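You operate a simulated robot arm through the tools that you are given. There is no shell and no other tool.

You run a simulated robot arm. Do the job below in one go: nothing can be reset, and whatever is moved stays where it is left.

Task
Press 3 shows NO SIGNAL. Plug its camera back in, then emboss the film on the pins.
Fine: power off while you move the plug from its holder to the socket; one stroke, to the white card's dome height.

It is judged by the outcome, as a careful person would: the job done as asked, and still so three seconds after it is handed in. It fails if anything else is knocked over, pushed out of place, dropped, spilled or broken.

Robot
A 6-joint arm with a four-finger gripper on a trunk, on a base that drives. Base frame: it is fixed to the floor where the robot stands at the start and does not move with it; the origin is under the middle of the robot, x ahead of it, y to its left, z up; the surface under the hand at the start is at about z = 0.803. Units: m, rad, N and s.
With the tool pointing down near the work surface it reaches from about 0.58 to 0.86 m from the robot's upright axis, wherever it stands. Its first joint turns from -2.897 to 2.897 rad. Places, roughly: camera plug (2x2x6 cm) [0.9, 0, 1.1]; camera socket on press 3 [0.8, 0, 1.1]; press three depth knob [0.5, -0.3, 0.9]; press three green button [0.5, -0.2, 0.8]; press three lamp switch [0.6, -0.4, 0.9]; press three power switch [0.6, -0.2, 0.9]; press three pressure knob [0.7, -0.4, 0.9]. Payload 3.43 kg.
The TCP is the grasp point between the finger pads, 0.03 m short of the fingertips. In the tool frame z runs along the fingers and y along their closing line. The gripper opens to 0.12 m. The gripper's body begins 0.085 m behind the TCP.
Orientation is told as [roll, pitch, yaw] about the base's x, y, z axes, in that order, counted from this pose: with the fingers straight down and closing along the base's y, the tool's x points along the base's -x, its y along +y and its z along -z.

Tools
- The arm moves only by the tool play_rows. Its argument "series" is a list of rows, each a list of 7 numbers: the turn, a rotation vector about the base's x, y, z in rad, then the shift along the base's x, y, z in m, then the closure, from 0 (fully open) to 1 (shut). In form: [[rx, ry, rz, dx, dy, dz, gripper], ...]. A call has 1 to 20 rows; each row is the pose to reach, as a shift and turn from the pose commanded when the call began. Each row takes 0.2 s and may step no farther than 0.05 m and 0.15 rad from the row before; otherwise, or with a gripper value out of range, the whole call is refused. A pose out of reach is approached as far as the arm can. The call stops where the force on the tool passes 90 N (or 10 N more than at its start, if that is more) or the arm is blocked; 0.2 s more then pass. Each finger halts on what it meets, pressing with about 31 N; the grip force reading is that of the motor and also rises with nothing between the fingers. The clock runs only during rows and for 0.2 s after the last one: add rows that repeat a pose to give the fingers time. The reply holds the time, the measured pose of the TCP, the force on the tool along the base axes, the opening and the grip force, in the units named above and with some noise, with the torque about the TCP (base axes, N m) and any sound that the robot's microphone picked up, and new pictures: "pictures" is both (left out), scene, wrist or none.
- Cameras (640 x 400 px; columns grow to the right, rows downward): "scene" is now at [0.0462, 0.1893, 1.6694]; the picture's right is [-0.13, -0.99, 0.00], its down [-0.81, 0.10, -0.58] and it looks along [0.57, -0.07, -0.82] (base axes); focal length 238 px, centre (320, 200). "wrist" rides on the gripper at [0.071, -0.017, -0.121] in the tool frame; the picture's right is [0.23, 0.97, 0.00], its down [-0.81, 0.19, -0.55] and it looks along [-0.54, 0.13, 0.83] (tool axes); focal length 275 px, centre (320, 200). There is no depth. A picture from a camera that has moved, and an enlarged one, comes with that camera's place and axes in the base frame and with its lens. The place of the scene camera against the robot may be out by one fixed shift of up to 0.025 m in any direction.
- slide_trunk(by): slides the trunk up (or, below 0, down) by that many m; the arm and the scene camera ride with it, the base frame stays. It gives what a move gives, with no picture.
- steer(legs): drives the robot by 1 to 6 legs, each [ahead, left, turn to the left] in m, m and rad, along the robot's own axes; the way and the turn of a leg run together, so that a leg with both is an arc; at most 1.5 m and 3.142 rad a leg. The arm and the cameras ride along, it lands a little off, and it stops where it bumps. It gives what a move gives, and a new picture of the scene camera.
- turn_head(pan, tilt): turns the head with the scene camera to pan (to the left, within 2.094 rad either way) and tilt (down, from -0.506 to 1.204), counted from straight ahead of the robot. It gives what a move gives, and a new picture of the scene camera.
- close_up(camera, box): a new picture of the part [left, top, right, bottom] of that camera's present view, enlarged. No time passes.
- job_done(): hands the job in; it is judged then, once.

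Nothing tells you exact positions but the pictures and the camera data. Unless the task says otherwise, let go and move clear before handing in.

The tools are called after "Request:" as a command line: name --pt "numbers of a row" for each row, then --argument value for the rest, lists and objects as JSON in quotes. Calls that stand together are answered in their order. play_rows: Moves the arm, as the interface text tells. Its arguments: {"type":"object","properties":{"series":{"type":"array","items":{"type":"array","items":{"type":"number"}}},"pictures":{"type":"string","enum":["both","scene","wrist","none"]}},"required":["series"]} The other tools are called the same way: slide_trunk (by) slides the trunk up or down; steer (legs) drives the base; turn_head (pan, tilt) turns the head that bears the scene camera; close_up (camera, box) takes an enlarged picture of a part of a camera's view; job_done () hands the job in.

At the start:

```text
t: 0.0
ee_pos: [0.4761, -0.2613, 1.3763]
ee_rot: [0.0, 0.0, 0.0]
ft_force: [-0.5, -0.5, -0.7]
moment: [-0.03, -0.01, -0.01]
finger_gap: 0.1199
grasp_force: 0.1
trunk travel left (down, up): [-0.25, 0.29]
robot x, y, heading: [-0.0016, -0.0016, 0.004]
head pan, tilt: [-0.126, 0.953]
```

scene: 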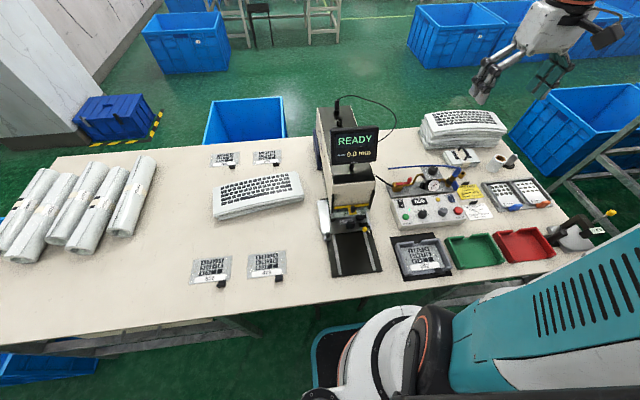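
wrist: 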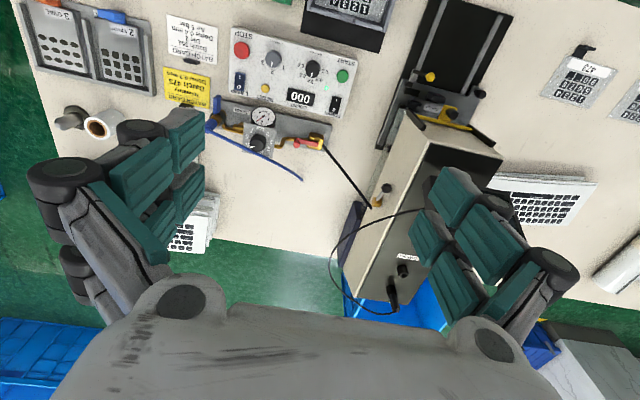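

I see a bench with a press in the middle, its screen, a control box to the right, trays and notes. I will look closer at everything before moving.

Request:
close_up --camera "scene" --box '[300, 80, 420, 160]'

Request:
close_up --camera "scene" --box '[300, 160, 420, 280]'

Request:
close_up --camera "scene" --box '[380, 150, 560, 280]'

Request:
close_up --camera "wrist" --box '[150, 0, 370, 180]'

Request:
close_up --camera "wrist" --box '[320, 180, 480, 320]'

Request:
close_up --camera "wrist" --box '[360, 0, 520, 160]'

```text
5.00 times, centred on (360, 120) of scene
camera zoom: at [0.0462, 0.1893, 1.6694], right [-0.13, -0.99, 0.0], down [-0.81, 0.1, -0.58], along [0.57, -0.07, -0.82], focal length 1192 px, centre (120, 600)
```

zoom: 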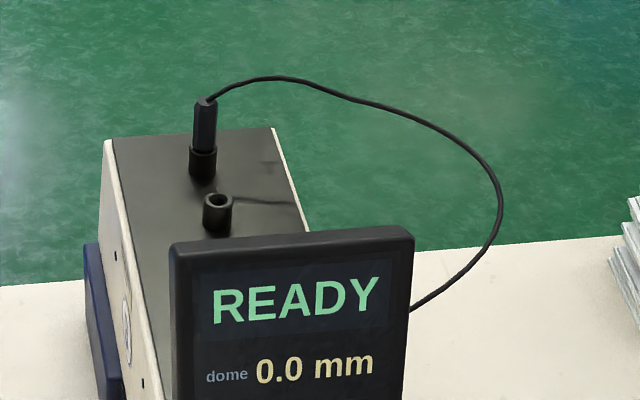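

```text
3.33 times, centred on (360, 220) of scene
camera zoom: at [0.0462, 0.1893, 1.6694], right [-0.13, -0.99, 0.0], down [-0.81, 0.1, -0.58], along [0.57, -0.07, -0.82], focal length 794 px, centre (187, 133)
```

zoom: 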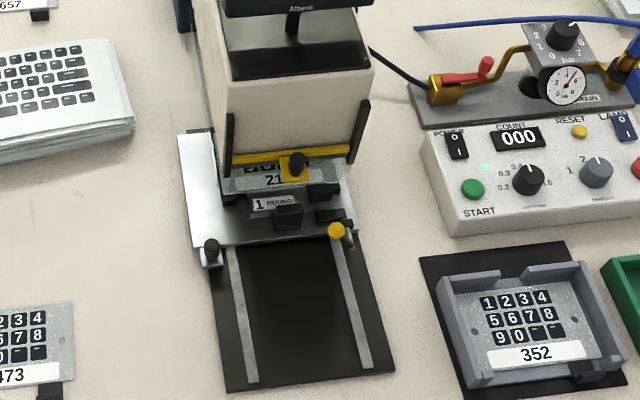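

```text
3.08 times, centred on (470, 215) of scene
camera zoom: at [0.0462, 0.1893, 1.6694], right [-0.13, -0.99, 0.0], down [-0.81, 0.1, -0.58], along [0.57, -0.07, -0.82], focal length 733 px, centre (-142, 154)
```

zoom: 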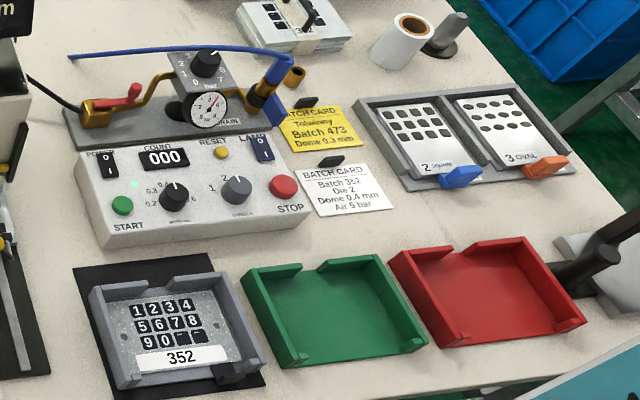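

```text
2.22 times, centred on (260, 90) of wrist
camera zoom: at [0.4039, -0.2784, 1.4962], right [-0.23, 0.97, 0.0], down [0.81, 0.19, 0.55], along [0.54, 0.13, -0.83], focal length 612 px, centre (453, 444)
```

zoom: 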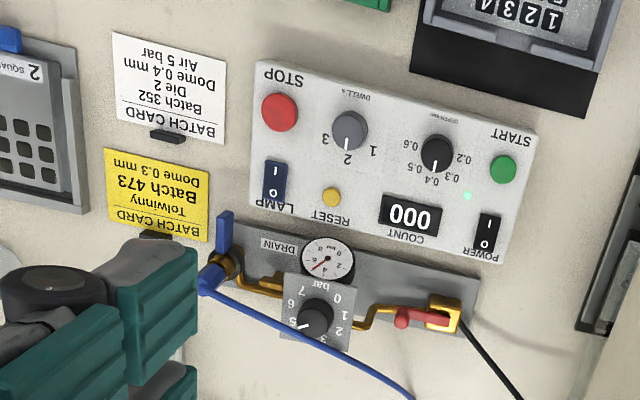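

```text
2.86 times, centred on (400, 250) of wrist
camera zoom: at [0.4039, -0.2784, 1.4962], right [-0.23, 0.97, 0.0], down [0.81, 0.19, 0.55], along [0.54, 0.13, -0.83], focal length 786 px, centre (91, 57)
```

zoom: 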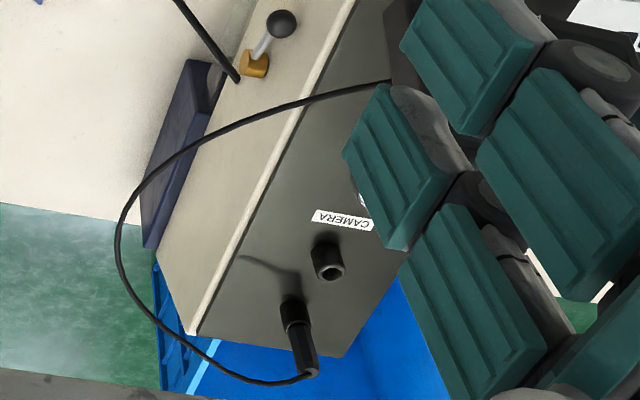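

```text
2.50 times, centred on (440, 80) of wrist
camera zoom: at [0.4039, -0.2784, 1.4962], right [-0.23, 0.97, 0.0], down [0.81, 0.19, 0.55], along [0.54, 0.13, -0.83], focal length 688 px, centre (20, 500)
```

zoom: 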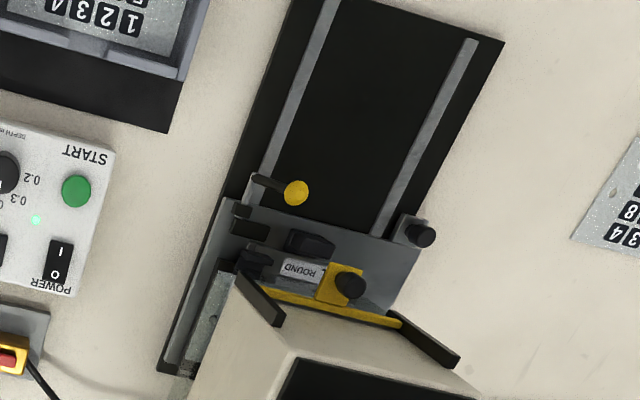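

The screen reads READY with power on, the plug sits in a rear holder and the empty socket is nearer the screen. I zoom further to read the dials, the carriage and the cards.

Request:
close_up --camera "scene" --box '[328, 195, 376, 240]'

Request:
close_up --camera "scene" --box '[384, 184, 470, 232]'

Request:
close_up --camera "scene" --box '[388, 160, 468, 200]'

Request:
close_up --camera "wrist" --box '[220, 15, 360, 110]'

Request:
close_up --camera "wrist" --box '[385, 60, 500, 150]'

Request:
close_up --camera "wrist" --box '[200, 100, 350, 180]'

Request:
close_up --camera "scene" --box '[325, 90, 385, 130]'

Request:
close_up --camera "scene" --box '[450, 175, 560, 230]'

```text
8.89 times, centred on (352, 218) of scene
camera zoom: at [0.0462, 0.1893, 1.6694], right [-0.13, -0.99, 0.0], down [-0.81, 0.1, -0.58], along [0.57, -0.07, -0.82], focal length 2118 px, centre (36, 44)
```

zoom: 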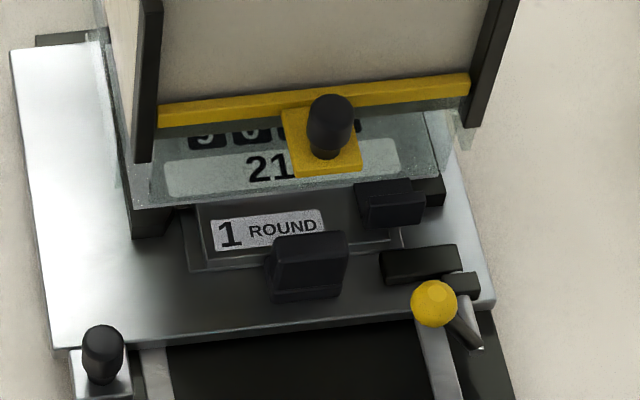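

```text
7.44 times, centred on (427, 208) of scene
camera zoom: at [0.0462, 0.1893, 1.6694], right [-0.13, -0.99, 0.0], down [-0.81, 0.1, -0.58], along [0.57, -0.07, -0.82], focal length 1774 px, centre (-476, 140)
```

zoom: 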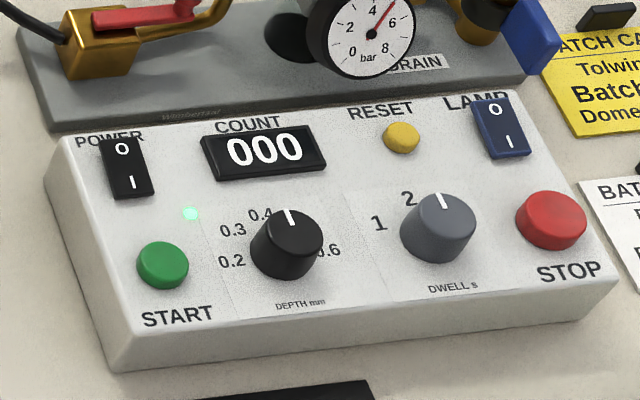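

```text
8.00 times, centred on (428, 180) of scene
camera zoom: at [0.0462, 0.1893, 1.6694], right [-0.13, -0.99, 0.0], down [-0.81, 0.1, -0.58], along [0.57, -0.07, -0.82], focal length 1907 px, centre (-544, 360)
```

zoom: 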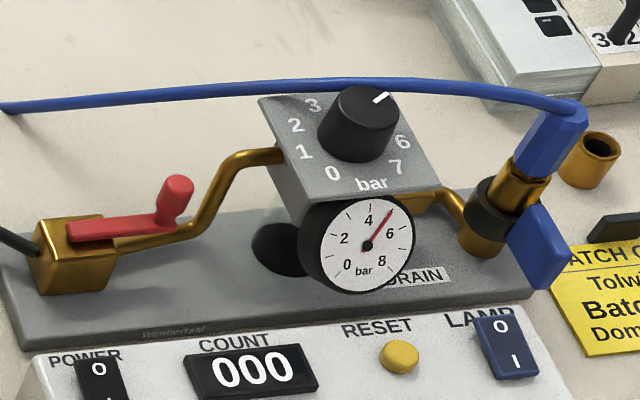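

```text
4.21 times, centred on (290, 62) of wrist
camera zoom: at [0.4039, -0.2784, 1.4962], right [-0.23, 0.97, 0.0], down [0.81, 0.19, 0.55], along [0.54, 0.13, -0.83], focal length 1159 px, centre (446, 779)
```

zoom: 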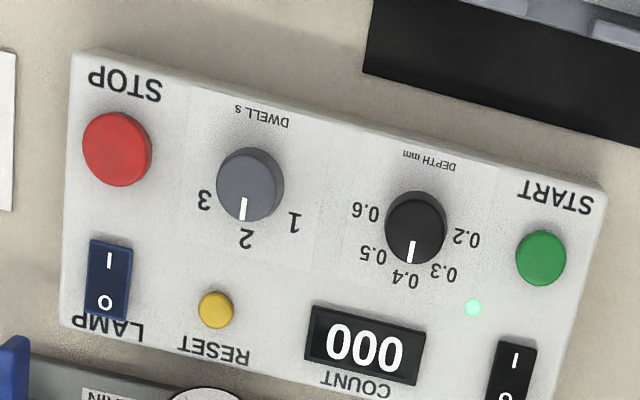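

```text
4.44 times, centred on (442, 105) of wrist
camera zoom: at [0.4039, -0.2784, 1.4962], right [-0.23, 0.97, 0.0], down [0.81, 0.19, 0.55], along [0.54, 0.13, -0.83], focal length 1224 px, centre (-224, 622)
```

zoom: 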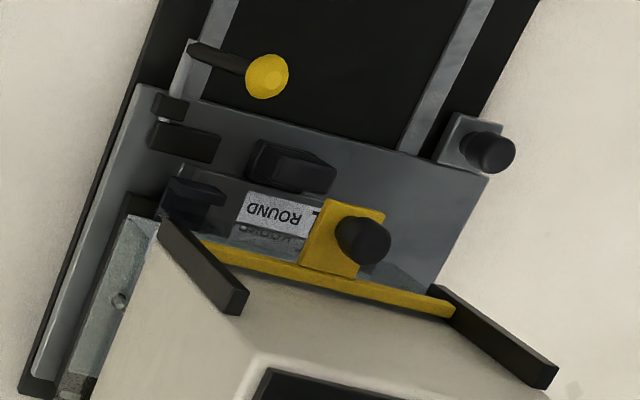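

```text
4.27 times, centred on (275, 140) of wrist
camera zoom: at [0.4039, -0.2784, 1.4962], right [-0.23, 0.97, 0.0], down [0.81, 0.19, 0.55], along [0.54, 0.13, -0.83], focal length 1174 px, centre (512, 456)
```

zoom: 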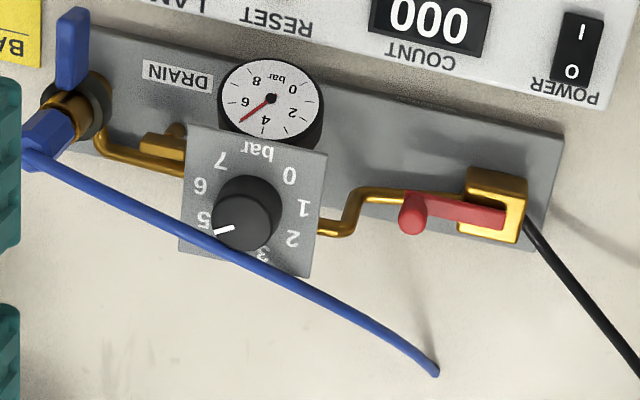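

```text
10.00 times, centred on (355, 110) of scene
camera zoom: at [0.0462, 0.1893, 1.6694], right [-0.13, -0.99, 0.0], down [-0.81, 0.1, -0.58], along [0.57, -0.07, -0.82], focal length 2383 px, centre (-30, 1100)
```

zoom: 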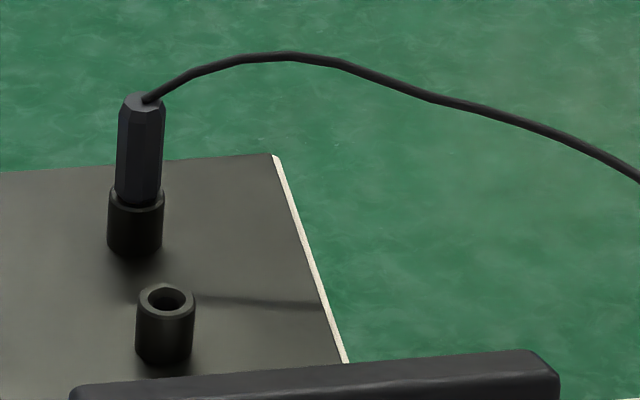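

```text
5.82 times, centred on (505, 202) of scene
camera zoom: at [0.0462, 0.1893, 1.6694], right [-0.13, -0.99, 0.0], down [-0.81, 0.1, -0.58], along [0.57, -0.07, -0.82], focal length 1387 px, centre (-756, 186)
```

zoom: 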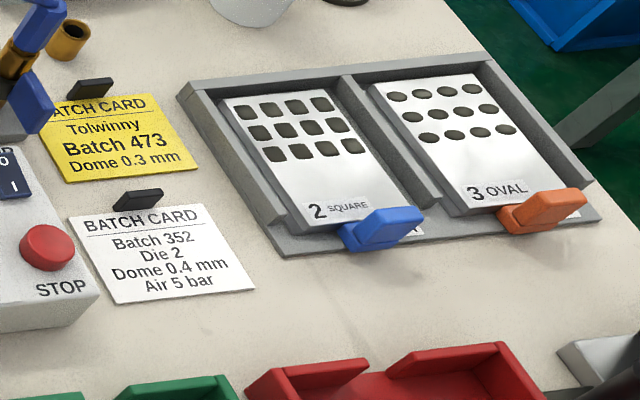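

The white card calls for a 0.4 mm dome, and the power switch sits around (0.557, -0.207, 0.86) with its O side away from the robot. I will close the fingers, come down to about 12 cm above the switch, and look again.

Request:
play_rows --pt "0 0 0 0.01 0.006 -0.04 0.3" --pt "0 0 0 0.02 0.012 -0.08 0.6" --pt "0 0 0 0.03 0.018 -0.12 1" --pt "0 0 0 0.04 0.024 -0.16 1" --pt "0 0 0 0.05 0.03 -0.2 1" --pt "0 0 0 0.06 0.036 -0.24 1" --pt "0 0 0 0.07 0.042 -0.28 1" --pt "0 0 0 0.08 0.048 -0.32 1" --pt "0 0 0 0.088 0.054 -0.36 1" --pt "0 0 0 0.088 0.054 -0.36 1"

Request:
turn_head --pan -0.4 --tilt 0.9

```text
t: 2.2
ee_pos: [0.5633, -0.2074, 1.0168]
ee_rot: [0.002, -0.001, 0.001]
ft_force: [0.7, 0.3, -0.8]
moment: [-0.02, 0.01, 0.02]
finger_gap: 0.0
grasp_force: 31.0
trunk travel left (down, up): [-0.25, 0.29]
robot x, y, heading: [0.0009, 0.003, -0.001]
head pan, tilt: [-0.126, 0.953]
camera scene: at [0.0462, 0.1892, 1.6695], right [-0.13, -0.99, 0.0], down [-0.81, 0.1, -0.58], along [0.57, -0.07, -0.82], focal length 238 px, centre (320, 200)
camera wrist: at [0.492, -0.2244, 1.1371], right [-0.23, 0.97, 0.0], down [0.81, 0.19, 0.55], along [0.54, 0.13, -0.83], focal length 275 px, centre (320, 200)
```

scene: 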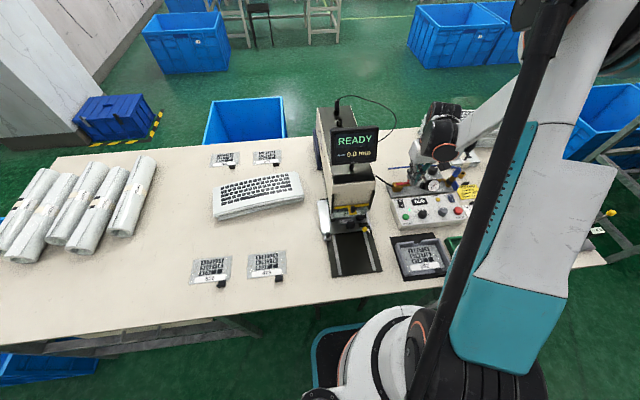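
wrist: 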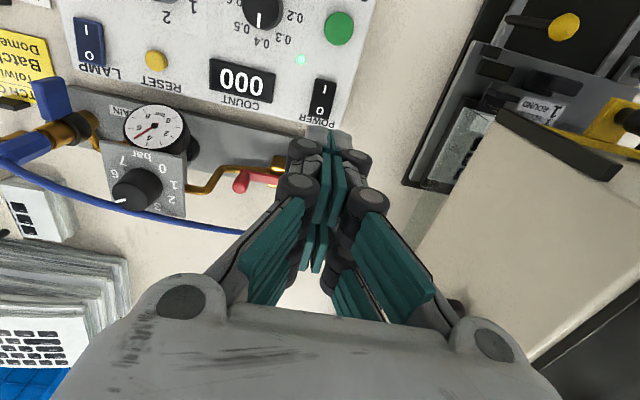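

```text
t: 3.0
ee_pos: [0.5638, -0.2082, 1.0163]
ee_rot: [0.0, 0.0, 0.001]
ft_force: [-0.7, -0.6, -0.1]
moment: [0.02, -0.02, -0.05]
finger_gap: 0.0005
grasp_force: 30.9
trunk travel left (down, up): [-0.25, 0.29]
robot x, y, heading: [-0.0005, -0.0018, 0.002]
head pan, tilt: [-0.4, 0.901]
camera scene: at [0.044, 0.169, 1.6733], right [-0.39, -0.92, 0.0], down [-0.72, 0.3, -0.62], along [0.57, -0.24, -0.78], focal length 238 px, centre (320, 200)
```

scene: 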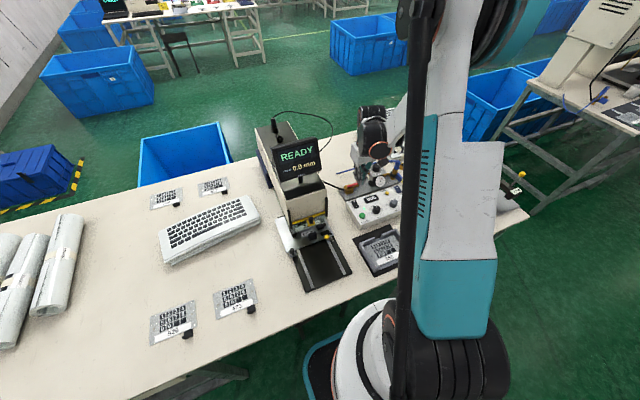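

The controls match the listed places for press 3, and other presses stand further off. I check the power switch and the depth knob in close-up before pressing.

Request:
close_up --camera "wrist" --box '[280, 60, 380, 160]'

Request:
close_up --camera "wrist" --box '[220, 0, 320, 60]'

Request:
close_up --camera "scene" --box '[540, 0, 640, 120]'

Request:
close_up --camera "scene" --box '[60, 0, 280, 60]'

Request:
close_up --camera "scene" --box '[245, 110, 345, 250]'

```text
4.00 times, centred on (330, 110) of wrist
camera zoom: at [0.4921, -0.2246, 1.1374], right [-0.23, 0.97, 0.0], down [0.81, 0.19, 0.55], along [0.54, 0.13, -0.83], focal length 1101 px, centre (280, 560)
```

zoom: 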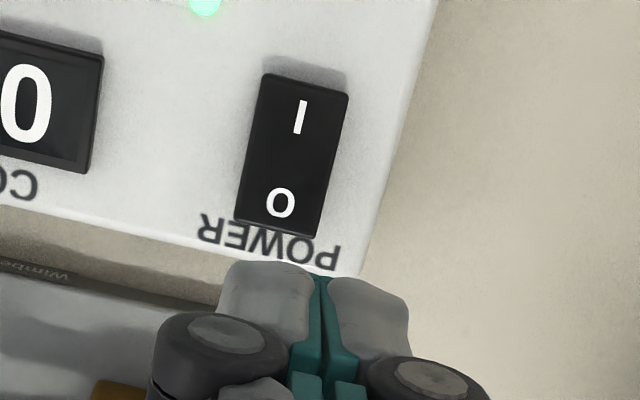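

```text
6.40 times, centred on (270, 30) of wrist
camera zoom: at [0.4921, -0.2246, 1.1374], right [-0.23, 0.97, 0.0], down [0.81, 0.19, 0.55], along [0.54, 0.13, -0.83], focal length 1762 px, centre (640, 1288)
```

zoom: 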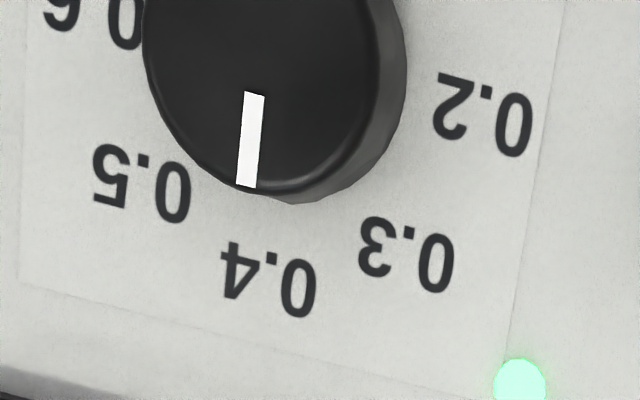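

```text
3.33 times, centred on (590, 60) of scene
camera zoom: at [0.044, 0.169, 1.6733], right [-0.39, -0.92, 0.0], down [-0.72, 0.3, -0.62], along [0.57, -0.24, -0.78], focal length 794 px, centre (-580, 667)
```

zoom: 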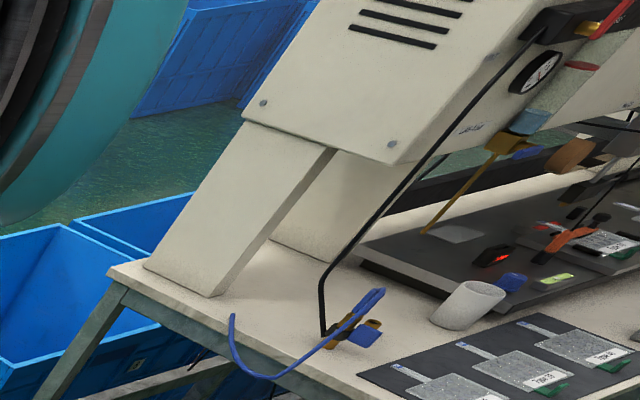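

```text
2.91 times, centred on (170, 30) of scene
camera zoom: at [0.044, 0.169, 1.6733], right [-0.39, -0.92, 0.0], down [-0.72, 0.3, -0.62], along [0.57, -0.24, -0.78], focal length 693 px, centre (756, 694)
```

zoom: 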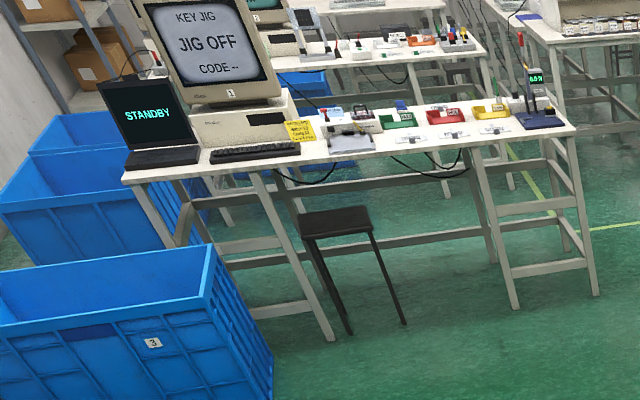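

```text
2.86 times, centred on (295, 180) of scene
camera zoom: at [0.044, 0.169, 1.6733], right [-0.39, -0.92, 0.0], down [-0.72, 0.3, -0.62], along [0.57, -0.24, -0.78], focal length 681 px, centre (391, 257)
```

zoom: 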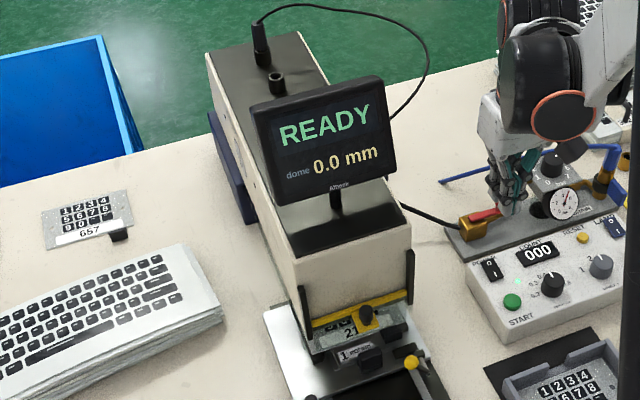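

The O half of the power rocker is centred near (0.568, -0.206) and the depth pointer looks to be at 0.4 already. I descend to just above the O half and take a picture.

Request:
play_rows --pt "0 0 0 0.006 0.001 -0.04 1" --pt "0 0 0 0.006 0.001 -0.08 1" --pt "0 0 0 0.006 0.001 -0.105 1" --pt "0 0 0 0.006 0.001 -0.111 1" --pictures "wrist"

Request:
close_up --camera "wrist" --box '[240, 60, 400, 200]'

Request:
close_up --camera "scene" --box '[340, 150, 420, 230]'

```text
t: 4.0
ee_pos: [0.5674, -0.2062, 0.9025]
ee_rot: [-0.001, -0.001, 0.001]
ft_force: [-0.3, 0.8, -0.3]
moment: [0.0, 0.0, -0.05]
finger_gap: 0.0
grasp_force: 30.4
trunk travel left (down, up): [-0.25, 0.29]
robot x, y, heading: [-0.0009, 0.0042, -0.001]
head pan, tilt: [-0.4, 0.901]
camera wrist: at [0.4963, -0.2229, 1.0237], right [-0.23, 0.97, 0.0], down [0.81, 0.19, 0.55], along [0.54, 0.13, -0.83], focal length 275 px, centre (320, 200)
```

wrist: 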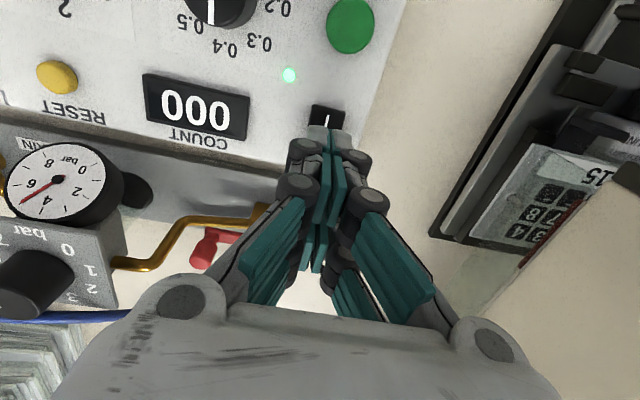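

```text
2.86 times, centred on (320, 130) of wrist
camera zoom: at [0.4963, -0.2229, 1.0237], right [-0.23, 0.97, 0.0], down [0.81, 0.19, 0.55], along [0.54, 0.13, -0.83], focal length 786 px, centre (320, 400)
```

zoom: 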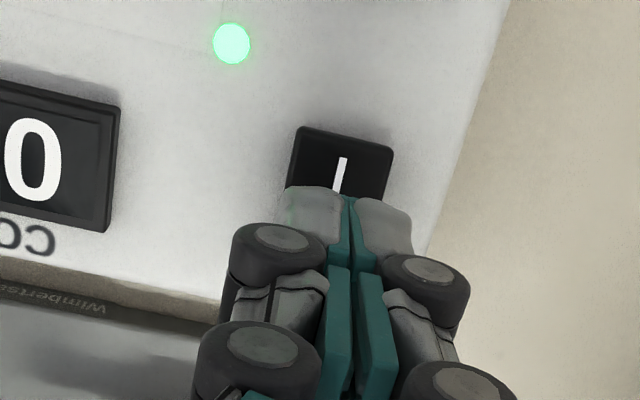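

```text
5.00 times, centred on (380, 190) of scene
camera zoom: at [0.0442, 0.1689, 1.6733], right [-0.39, -0.92, 0.0], down [-0.72, 0.3, -0.62], along [0.57, -0.24, -0.78], focal length 1192 px, centre (20, 250)
```

zoom: 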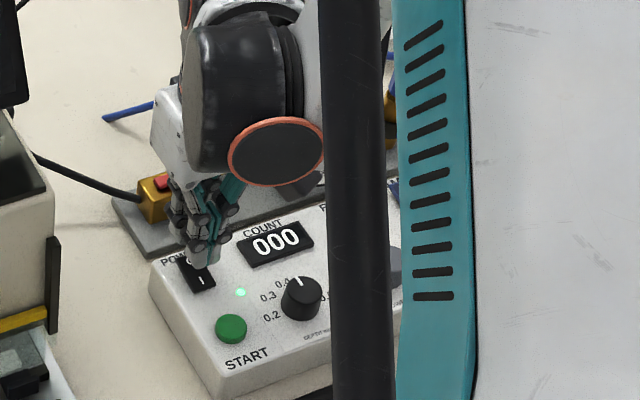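

The fingertips hover over the O half. I press down in small steps.

Request:
play_rows --pt "0 0 0 0 0 -0.003 1" --pt "0 0 0 0 0 -0.005 1" --pt "0 0 0 0 0 -0.007 1" --pt "0 0 0 0 0 -0.009 1" --pt "0 0 0 0 0 -0.011 1" --pictures "wrist"

```text
t: 5.2
ee_pos: [0.5679, -0.2058, 0.8924]
ee_rot: [0.0, -0.001, 0.0]
ft_force: [0.5, -0.1, 0.0]
moment: [-0.01, -0.02, 0.0]
finger_gap: 0.0
grasp_force: 30.8
trunk travel left (down, up): [-0.25, 0.29]
robot x, y, heading: [0.0009, -0.0028, 0.001]
head pan, tilt: [-0.4, 0.901]
camera wrist: at [0.4972, -0.2231, 1.0133], right [-0.23, 0.97, 0.0], down [0.81, 0.19, 0.55], along [0.54, 0.13, -0.83], focal length 275 px, centre (320, 200)
```

wrist: 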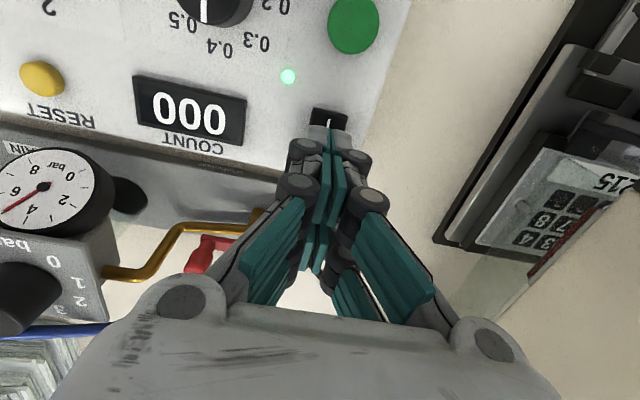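

Request:
play_rows --pt "0 0 0 0 0 -0.002 1" --pt "0 0 0 0 0 -0.004 1" --pt "0 0 0 0 0 -0.006 1" --pt "0 0 0 0 0 -0.008 1" --pictures "wrist"

```text
t: 6.2
ee_pos: [0.5693, -0.2066, 0.8853]
ee_rot: [0.0, 0.0, 0.0]
ft_force: [0.9, -0.5, -0.4]
moment: [-0.01, 0.02, -0.01]
finger_gap: 0.0
grasp_force: 31.4
trunk travel left (down, up): [-0.25, 0.29]
robot x, y, heading: [-0.0027, 0.0047, -0.001]
head pan, tilt: [-0.4, 0.901]
camera wrist: at [0.4974, -0.2235, 1.0059], right [-0.23, 0.97, 0.0], down [0.81, 0.19, 0.55], along [0.54, 0.13, -0.83], focal length 275 px, centre (320, 200)
```

wrist: 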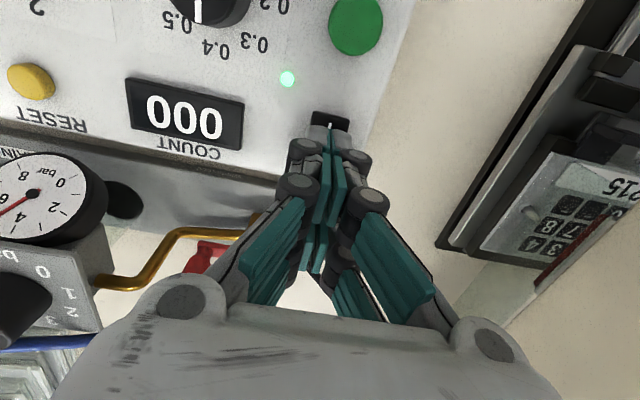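

No contact yet, so the panel is a little lower than I estimated. I keep descending in small steps.

Request:
play_rows --pt "0 0 0 0 0 -0.002 1" --pt "0 0 0 0 0 -0.004 1" --pt "0 0 0 0 0 -0.006 1" --pictures "wrist"

Request:
close_up --camera "wrist" --box '[260, 60, 400, 180]'

```text
t: 7.0
ee_pos: [0.569, -0.2077, 0.8805]
ee_rot: [0.001, -0.001, 0.001]
ft_force: [4.7, -1.2, 20.1]
moment: [-0.03, 0.03, -0.01]
finger_gap: 0.0059
grasp_force: 33.3
trunk travel left (down, up): [-0.25, 0.29]
robot x, y, heading: [-0.0033, -0.0007, -0.001]
head pan, tilt: [-0.4, 0.901]
camera wrist: at [0.4975, -0.2237, 1.0008], right [-0.23, 0.97, 0.0], down [0.81, 0.19, 0.55], along [0.54, 0.13, -0.83], focal length 275 px, centre (320, 200)
```

wrist: 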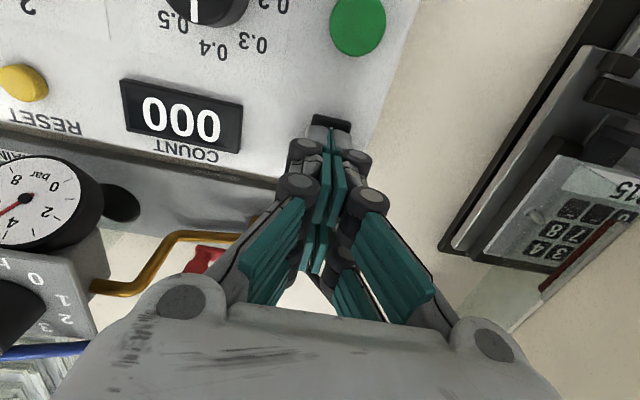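

```text
3.33 times, centred on (330, 120) of wrist
camera zoom: at [0.4975, -0.2237, 1.0008], right [-0.23, 0.97, 0.0], down [0.81, 0.19, 0.55], along [0.54, 0.13, -0.83], focal length 918 px, centre (287, 467)
```

zoom: 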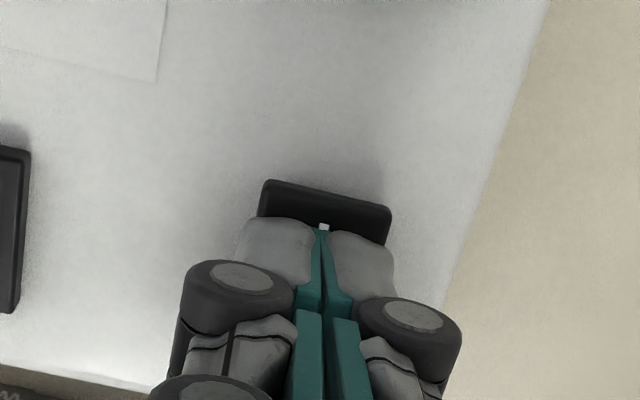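

The green lamp is out, so power is off. I lift clear and move up over the press to look at the plug and socket from above.

Request:
play_rows --pt "0 0 0 0 0 0.03 1" --pt "0 0 0 0 0 0.08 1" --pt "0 0 0 0 0 0.13 1" --pt "0 0 0 0 0 0.18 0.8" --pt "0 0 0 0 0 0.23 0.6" --pt "0 0 0 0 0 0.28 0.5" --pt "0 0 0 0 0 0.33 0.5" --pt "0 0 0 0 0 0.38 0.5" --pt "0 0 0 0 0 0.43 0.5" --pt "0 0 0 0 0 0.46 0.5" --pictures "both"

Request:
close_up --camera "scene" --box '[240, 100, 420, 230]'

```text
t: 9.2
ee_pos: [0.5706, -0.2047, 1.3419]
ee_rot: [-0.001, 0.0, -0.001]
ft_force: [-0.8, 0.2, 0.2]
moment: [-0.01, 0.02, 0.02]
finger_gap: 0.0603
grasp_force: 0.1
trunk travel left (down, up): [-0.25, 0.29]
robot x, y, heading: [0.0033, 0.0011, 0.0]
head pan, tilt: [-0.4, 0.901]
camera scene: at [0.0436, 0.169, 1.6733], right [-0.39, -0.92, 0.0], down [-0.72, 0.3, -0.62], along [0.57, -0.24, -0.78], focal length 238 px, centre (320, 200)
camera wrist: at [0.4991, -0.2227, 1.4635], right [-0.23, 0.97, 0.0], down [0.81, 0.19, 0.55], along [0.54, 0.13, -0.83], focal length 275 px, centre (320, 200)
```

scene: 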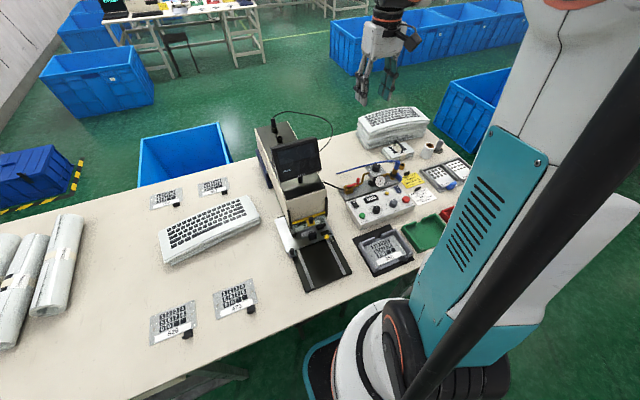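
wrist: 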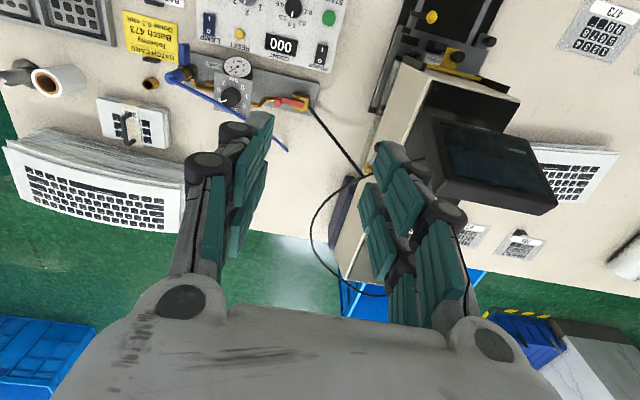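

```text
3.08 times, centred on (330, 165) of scene
camera zoom: at [0.0436, 0.169, 1.6733], right [-0.39, -0.92, 0.0], down [-0.72, 0.3, -0.62], along [0.57, -0.24, -0.78], focal length 733 px, centre (289, 308)
```

zoom: 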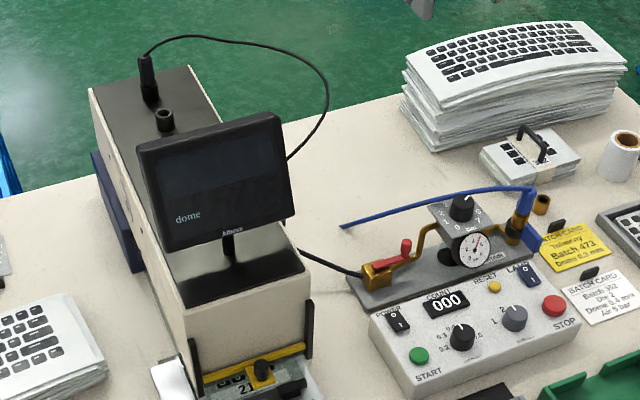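

The screen is dark and power is confirmed off. I move over the plug and socket with the fingers high and look down.

Request:
play_rows --pt "0 0 0 0.033 0.031 0 0.5" --pt "0 0 0 0.066 0.062 0 0.5" --pt "0 0 0 0.099 0.093 0 0.5" --pt "0 0 0 0.132 0.124 0 0.5" --pt "0 0 0 0.165 0.155 0 0.5" --pt "0 0 0 0.198 0.186 0 0.5" --pt "0 0 0 0.23 0.216 0 0.5" --pt "0 0 0 0.23 0.216 0 0.5" --pictures "both"

Request:
close_up --camera "wrist" --box '[240, 60, 400, 180]'

Request:
close_up --camera "scene" --box '[240, 80, 360, 160]'

```text
t: 11.0
ee_pos: [0.7996, 0.0089, 1.3425]
ee_rot: [0.0, 0.0, -0.002]
ft_force: [0.6, 0.4, 0.6]
moment: [0.0, 0.02, 0.02]
finger_gap: 0.06
grasp_force: 0.0
trunk travel left (down, up): [-0.25, 0.29]
robot x, y, heading: [-0.001, 0.0018, -0.003]
head pan, tilt: [-0.4, 0.901]
camera scene: at [0.0434, 0.1689, 1.6734], right [-0.39, -0.92, 0.0], down [-0.72, 0.31, -0.62], along [0.57, -0.24, -0.78], focal length 238 px, centre (320, 200)
camera wrist: at [0.7282, -0.0077, 1.4636], right [-0.23, 0.97, 0.0], down [0.81, 0.19, 0.55], along [0.54, 0.13, -0.83], focal length 275 px, centre (320, 200)
```

scene: 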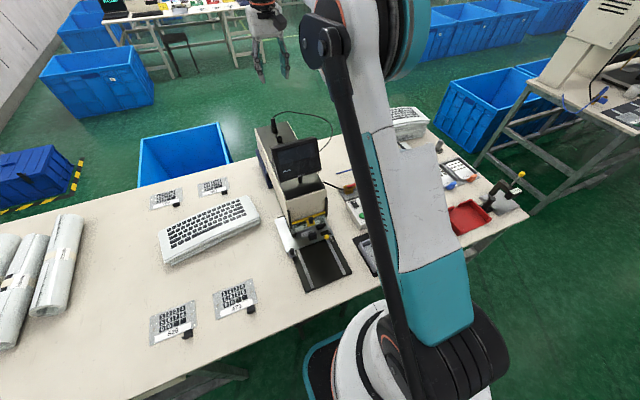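
wrist: 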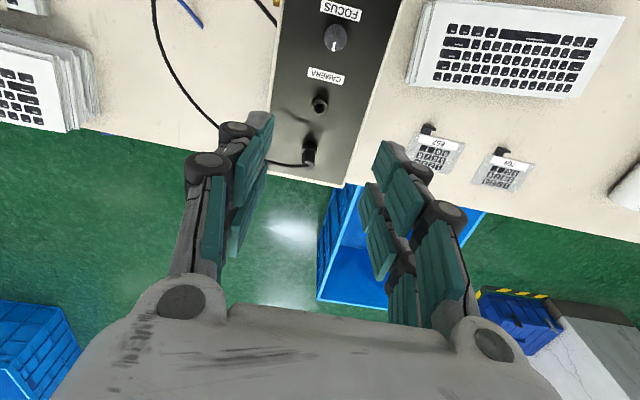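

```text
3.33 times, centred on (320, 120) of wrist
camera zoom: at [0.7282, -0.0077, 1.4636], right [-0.23, 0.97, 0.0], down [0.81, 0.19, 0.55], along [0.54, 0.13, -0.83], focal length 918 px, centre (320, 467)
```

zoom: 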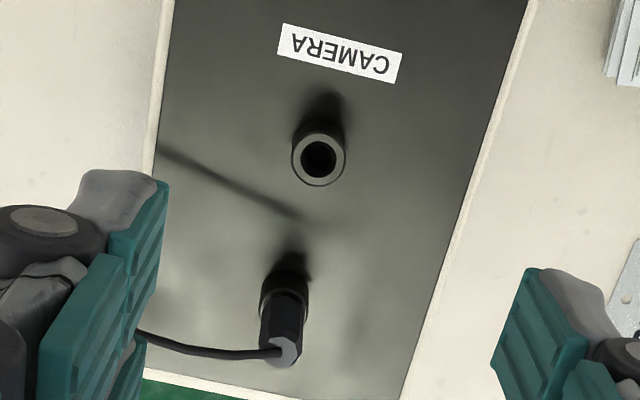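

```text
5.00 times, centred on (300, 120) of scene
camera zoom: at [0.0434, 0.1689, 1.6734], right [-0.39, -0.92, 0.0], down [-0.72, 0.31, -0.62], along [0.57, -0.24, -0.78], focal length 1192 px, centre (420, 600)
```

zoom: 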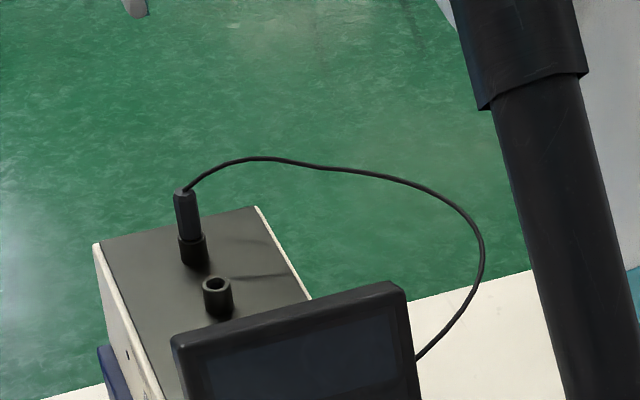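

The socket is marked CAMERA at about (0.83, 0.017) and the plug is at about (0.885, 0.017) with its cable leaving toward -y. I turn the gripper a quarter turn so the fingers close along x, keeping the cable free between them, and look from the +y side.

Request:
play_rows --pt "0 0 -0.1428 0.005 0.001 0 0.5" --pt "0 0 -0.2856 0.01 0.002 0 0.5" --pt "0 0 -0.4284 0.015 0.003 0 0.5" --pt "0 0 -0.5712 0.02 0.004 0 0.5" --pt "0 0 -0.714 0.025 0.005 0 0.5" --pt "0 0 -0.8568 0.03 0.006 0 0.5" --pt "0 0 -0.9996 0.035 0.007 0 0.5" --pt "0 0 -1.1424 0.04 0.007 0 0.5" --pt "0 0 -1.2852 0.045 0.007 -0.01 0.5" --pt "0 0 -1.428 0.05 0.007 -0.02 0.5" --pt "0 0 -1.5708 0.055 0.007 -0.03 0.5" --pt "0 0 -1.5708 0.055 0.007 -0.03 0.5" --pictures "both"

Request:
close_up --camera "wrist" --box '[240, 60, 400, 180]'

```text
t: 13.6
ee_pos: [0.856, 0.017, 1.3081]
ee_rot: [0.0, 0.0, -1.572]
ft_force: [1.0, 0.0, -0.5]
moment: [0.0, -0.01, -0.01]
finger_gap: 0.0602
grasp_force: 0.1
trunk travel left (down, up): [-0.25, 0.29]
robot x, y, heading: [-0.0044, -0.0067, -0.002]
head pan, tilt: [-0.4, 0.901]
camera scene: at [0.044, 0.1691, 1.6733], right [-0.39, -0.92, 0.0], down [-0.72, 0.3, -0.62], along [0.57, -0.24, -0.78], focal length 238 px, centre (320, 200)
camera wrist: at [0.8392, 0.0877, 1.4297], right [0.97, 0.23, 0.0], down [0.19, -0.81, 0.55], along [0.13, -0.54, -0.83], focal length 275 px, centre (320, 200)
```

scene: 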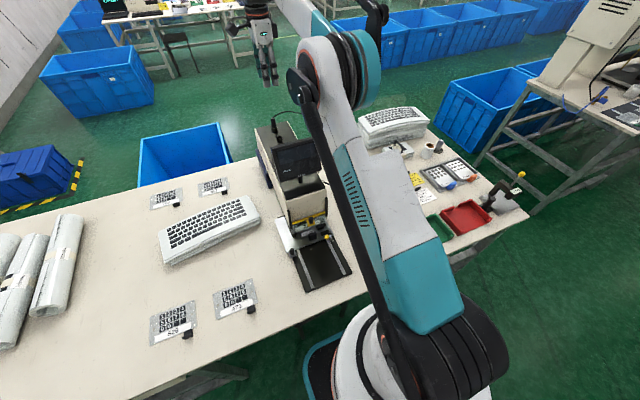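
wrist: 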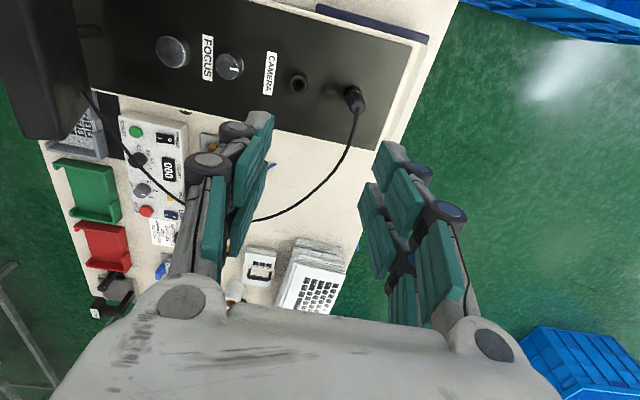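

```text
3.33 times, centred on (320, 120) of wrist
camera zoom: at [0.8392, 0.0877, 1.4297], right [0.97, 0.23, 0.0], down [0.19, -0.81, 0.55], along [0.13, -0.54, -0.83], focal length 918 px, centre (320, 467)
```

zoom: 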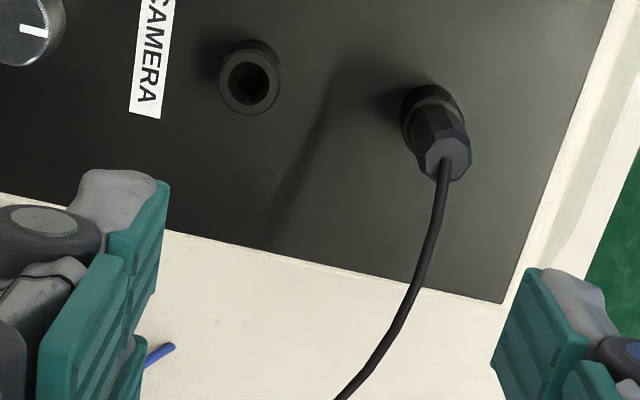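

Triangulating both views puts the socket rim near (0.830, 0.017, 1.082) and the plug axis near (0.897, 0.019) with its top at z 1.127. I move above the plug and lower partway to refine this.

Request:
play_rows --pt "0 0 0 0.02 0.001 -0.01 0.5" --pt "0 0 0 0.042 0.002 -0.03 0.5" --pt "0 0 0 0.042 0.002 -0.07 0.5" --pt "0 0 0 0.042 0.002 -0.1 0.5" --pt "0 0 0 0.042 0.002 -0.1 0.5" --pictures "both"

Request:
close_up --camera "wrist" --box '[200, 40, 400, 180]'

Request:
close_up --camera "scene" --box '[220, 40, 400, 180]'

```text
t: 14.8
ee_pos: [0.8973, 0.0191, 1.2049]
ee_rot: [-0.001, 0.0, -1.57]
ft_force: [-0.2, 0.4, 0.3]
moment: [-0.02, -0.02, -0.04]
finger_gap: 0.0598
grasp_force: 0.1
out of reach, approached as far as the arm can: row 2
trunk travel left (down, up): [-0.25, 0.29]
robot x, y, heading: [0.0012, -0.0011, 0.0]
head pan, tilt: [-0.4, 0.901]
camera scene: at [0.0436, 0.1691, 1.6734], right [-0.39, -0.92, 0.0], down [-0.72, 0.3, -0.62], along [0.57, -0.24, -0.78], focal length 238 px, centre (320, 200)
camera wrist: at [0.8802, 0.0908, 1.327], right [0.97, 0.23, 0.0], down [0.19, -0.81, 0.55], along [0.13, -0.54, -0.83], focal length 275 px, centre (320, 200)
```

scene: 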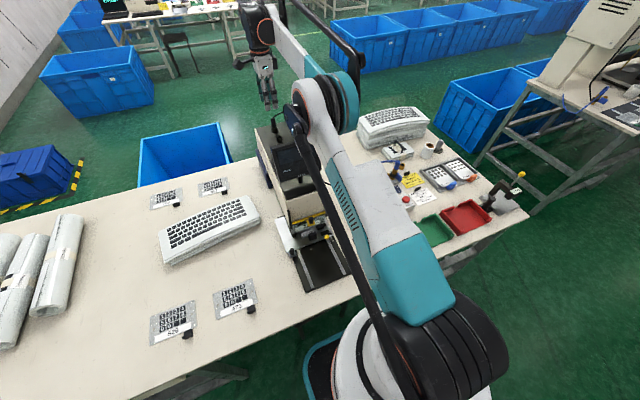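
wrist: 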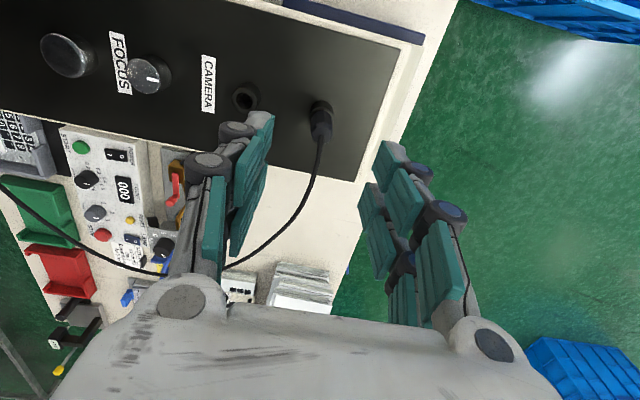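

```text
2.86 times, centred on (300, 110) of wrist
camera zoom: at [0.8802, 0.0908, 1.327], right [0.97, 0.23, 0.0], down [0.19, -0.81, 0.55], along [0.13, -0.54, -0.83], focal length 786 px, centre (377, 457)
```

zoom: 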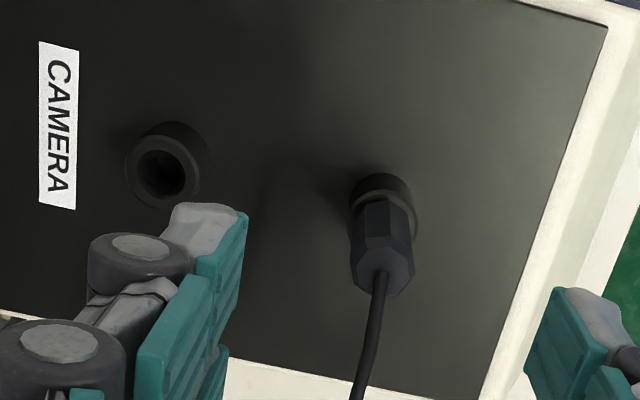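

```text
2.86 times, centred on (310, 110) of scene
camera zoom: at [0.0436, 0.1691, 1.6734], right [-0.39, -0.92, 0.0], down [-0.72, 0.3, -0.62], along [0.57, -0.24, -0.78], focal length 681 px, centre (349, 457)
```

zoom: 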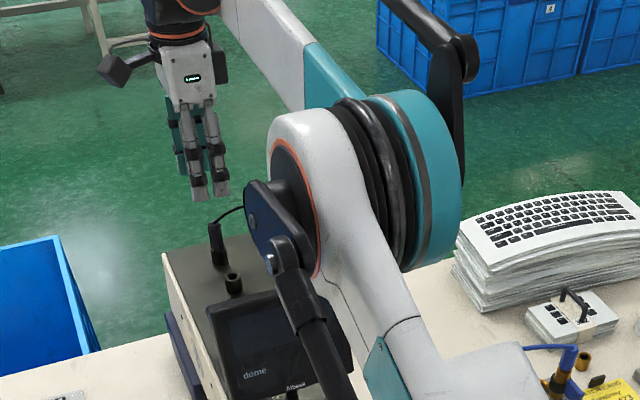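

The elbow passes close above the monitor top (about z 1.21), so before lowering the hand I raise the trunk for clearance. Then I lower the hand again and check both views.

Request:
slide_trunk --by 0.12

Request:
play_rows --pt "0 0 0 0 0 -0.04 0.5" --pt "0 0 0 0 0 -0.08 0.5" --pt "0 0 0 0 0 -0.12 0.5" --pt "0 0 0 0 0 -0.13 0.5" --pictures "both"

Request:
close_up --camera "wrist" --box '[200, 40, 400, 180]'

Request:
close_up --camera "scene" --box '[220, 40, 400, 180]'

```text
t: 16.3
ee_pos: [0.8983, 0.0188, 1.3252]
ee_rot: [0.0, 0.001, -1.571]
ft_force: [0.3, 0.1, -0.2]
moment: [0.01, -0.01, -0.01]
finger_gap: 0.06
grasp_force: 0.0
trunk travel left (down, up): [-0.37, 0.17]
robot x, y, heading: [0.0025, -0.001, 0.005]
head pan, tilt: [-0.4, 0.901]
```

```text
t: 17.3
ee_pos: [0.8963, 0.0212, 1.1967]
ee_rot: [0.001, 0.001, -1.571]
ft_force: [-0.6, -0.8, 0.2]
moment: [0.01, 0.0, -0.01]
finger_gap: 0.0599
grasp_force: 0.1
trunk travel left (down, up): [-0.37, 0.17]
robot x, y, heading: [0.0032, 0.0022, 0.003]
head pan, tilt: [-0.4, 0.901]
camera scene: at [0.0439, 0.169, 1.7934], right [-0.39, -0.92, 0.0], down [-0.72, 0.3, -0.62], along [0.57, -0.24, -0.78], focal length 238 px, centre (320, 200)
camera wrist: at [0.8799, 0.0931, 1.3163], right [0.97, 0.23, 0.0], down [0.19, -0.81, 0.55], along [0.13, -0.54, -0.83], focal length 275 px, centre (320, 200)
```

scene: 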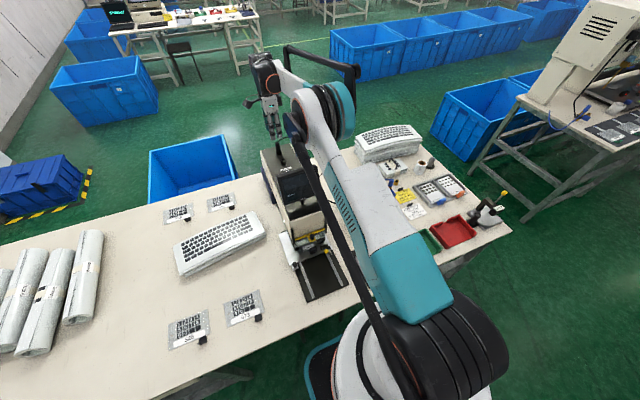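
wrist: 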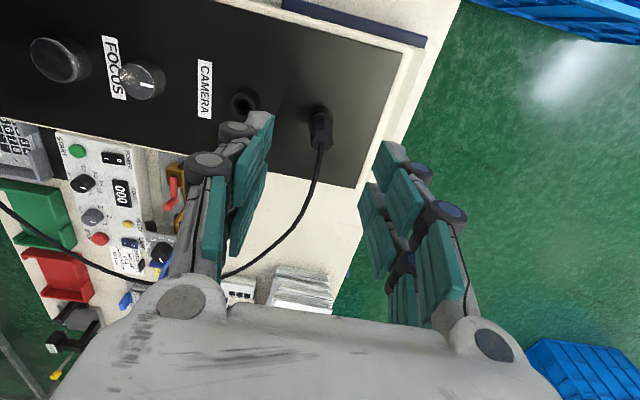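

```text
2.86 times, centred on (300, 110) of wrist
camera zoom: at [0.8799, 0.0931, 1.3163], right [0.97, 0.23, 0.0], down [0.19, -0.81, 0.55], along [0.13, -0.54, -0.83], focal length 786 px, centre (377, 457)
```

zoom: 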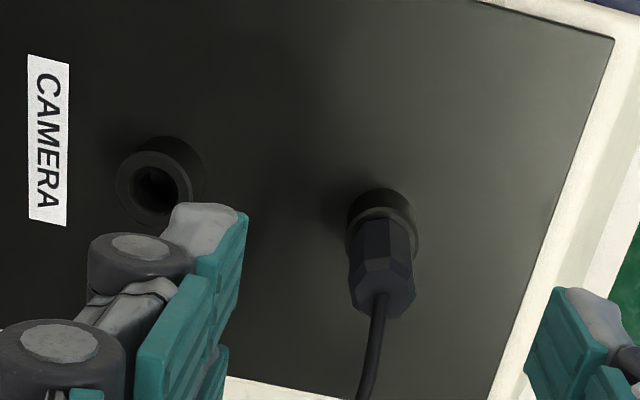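

```text
2.86 times, centred on (310, 110) of scene
camera zoom: at [0.0439, 0.169, 1.7934], right [-0.39, -0.92, 0.0], down [-0.72, 0.3, -0.62], along [0.57, -0.24, -0.78], focal length 681 px, centre (349, 457)
```

zoom: 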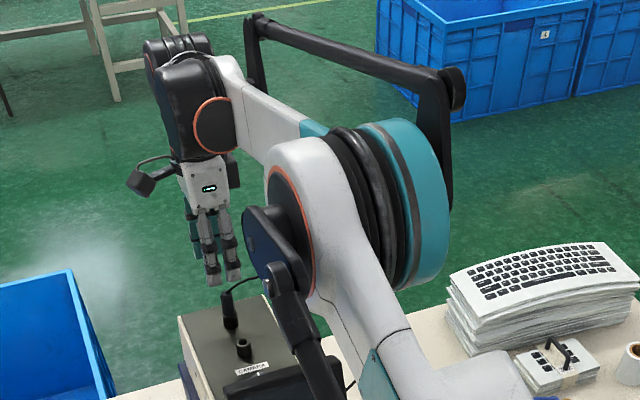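

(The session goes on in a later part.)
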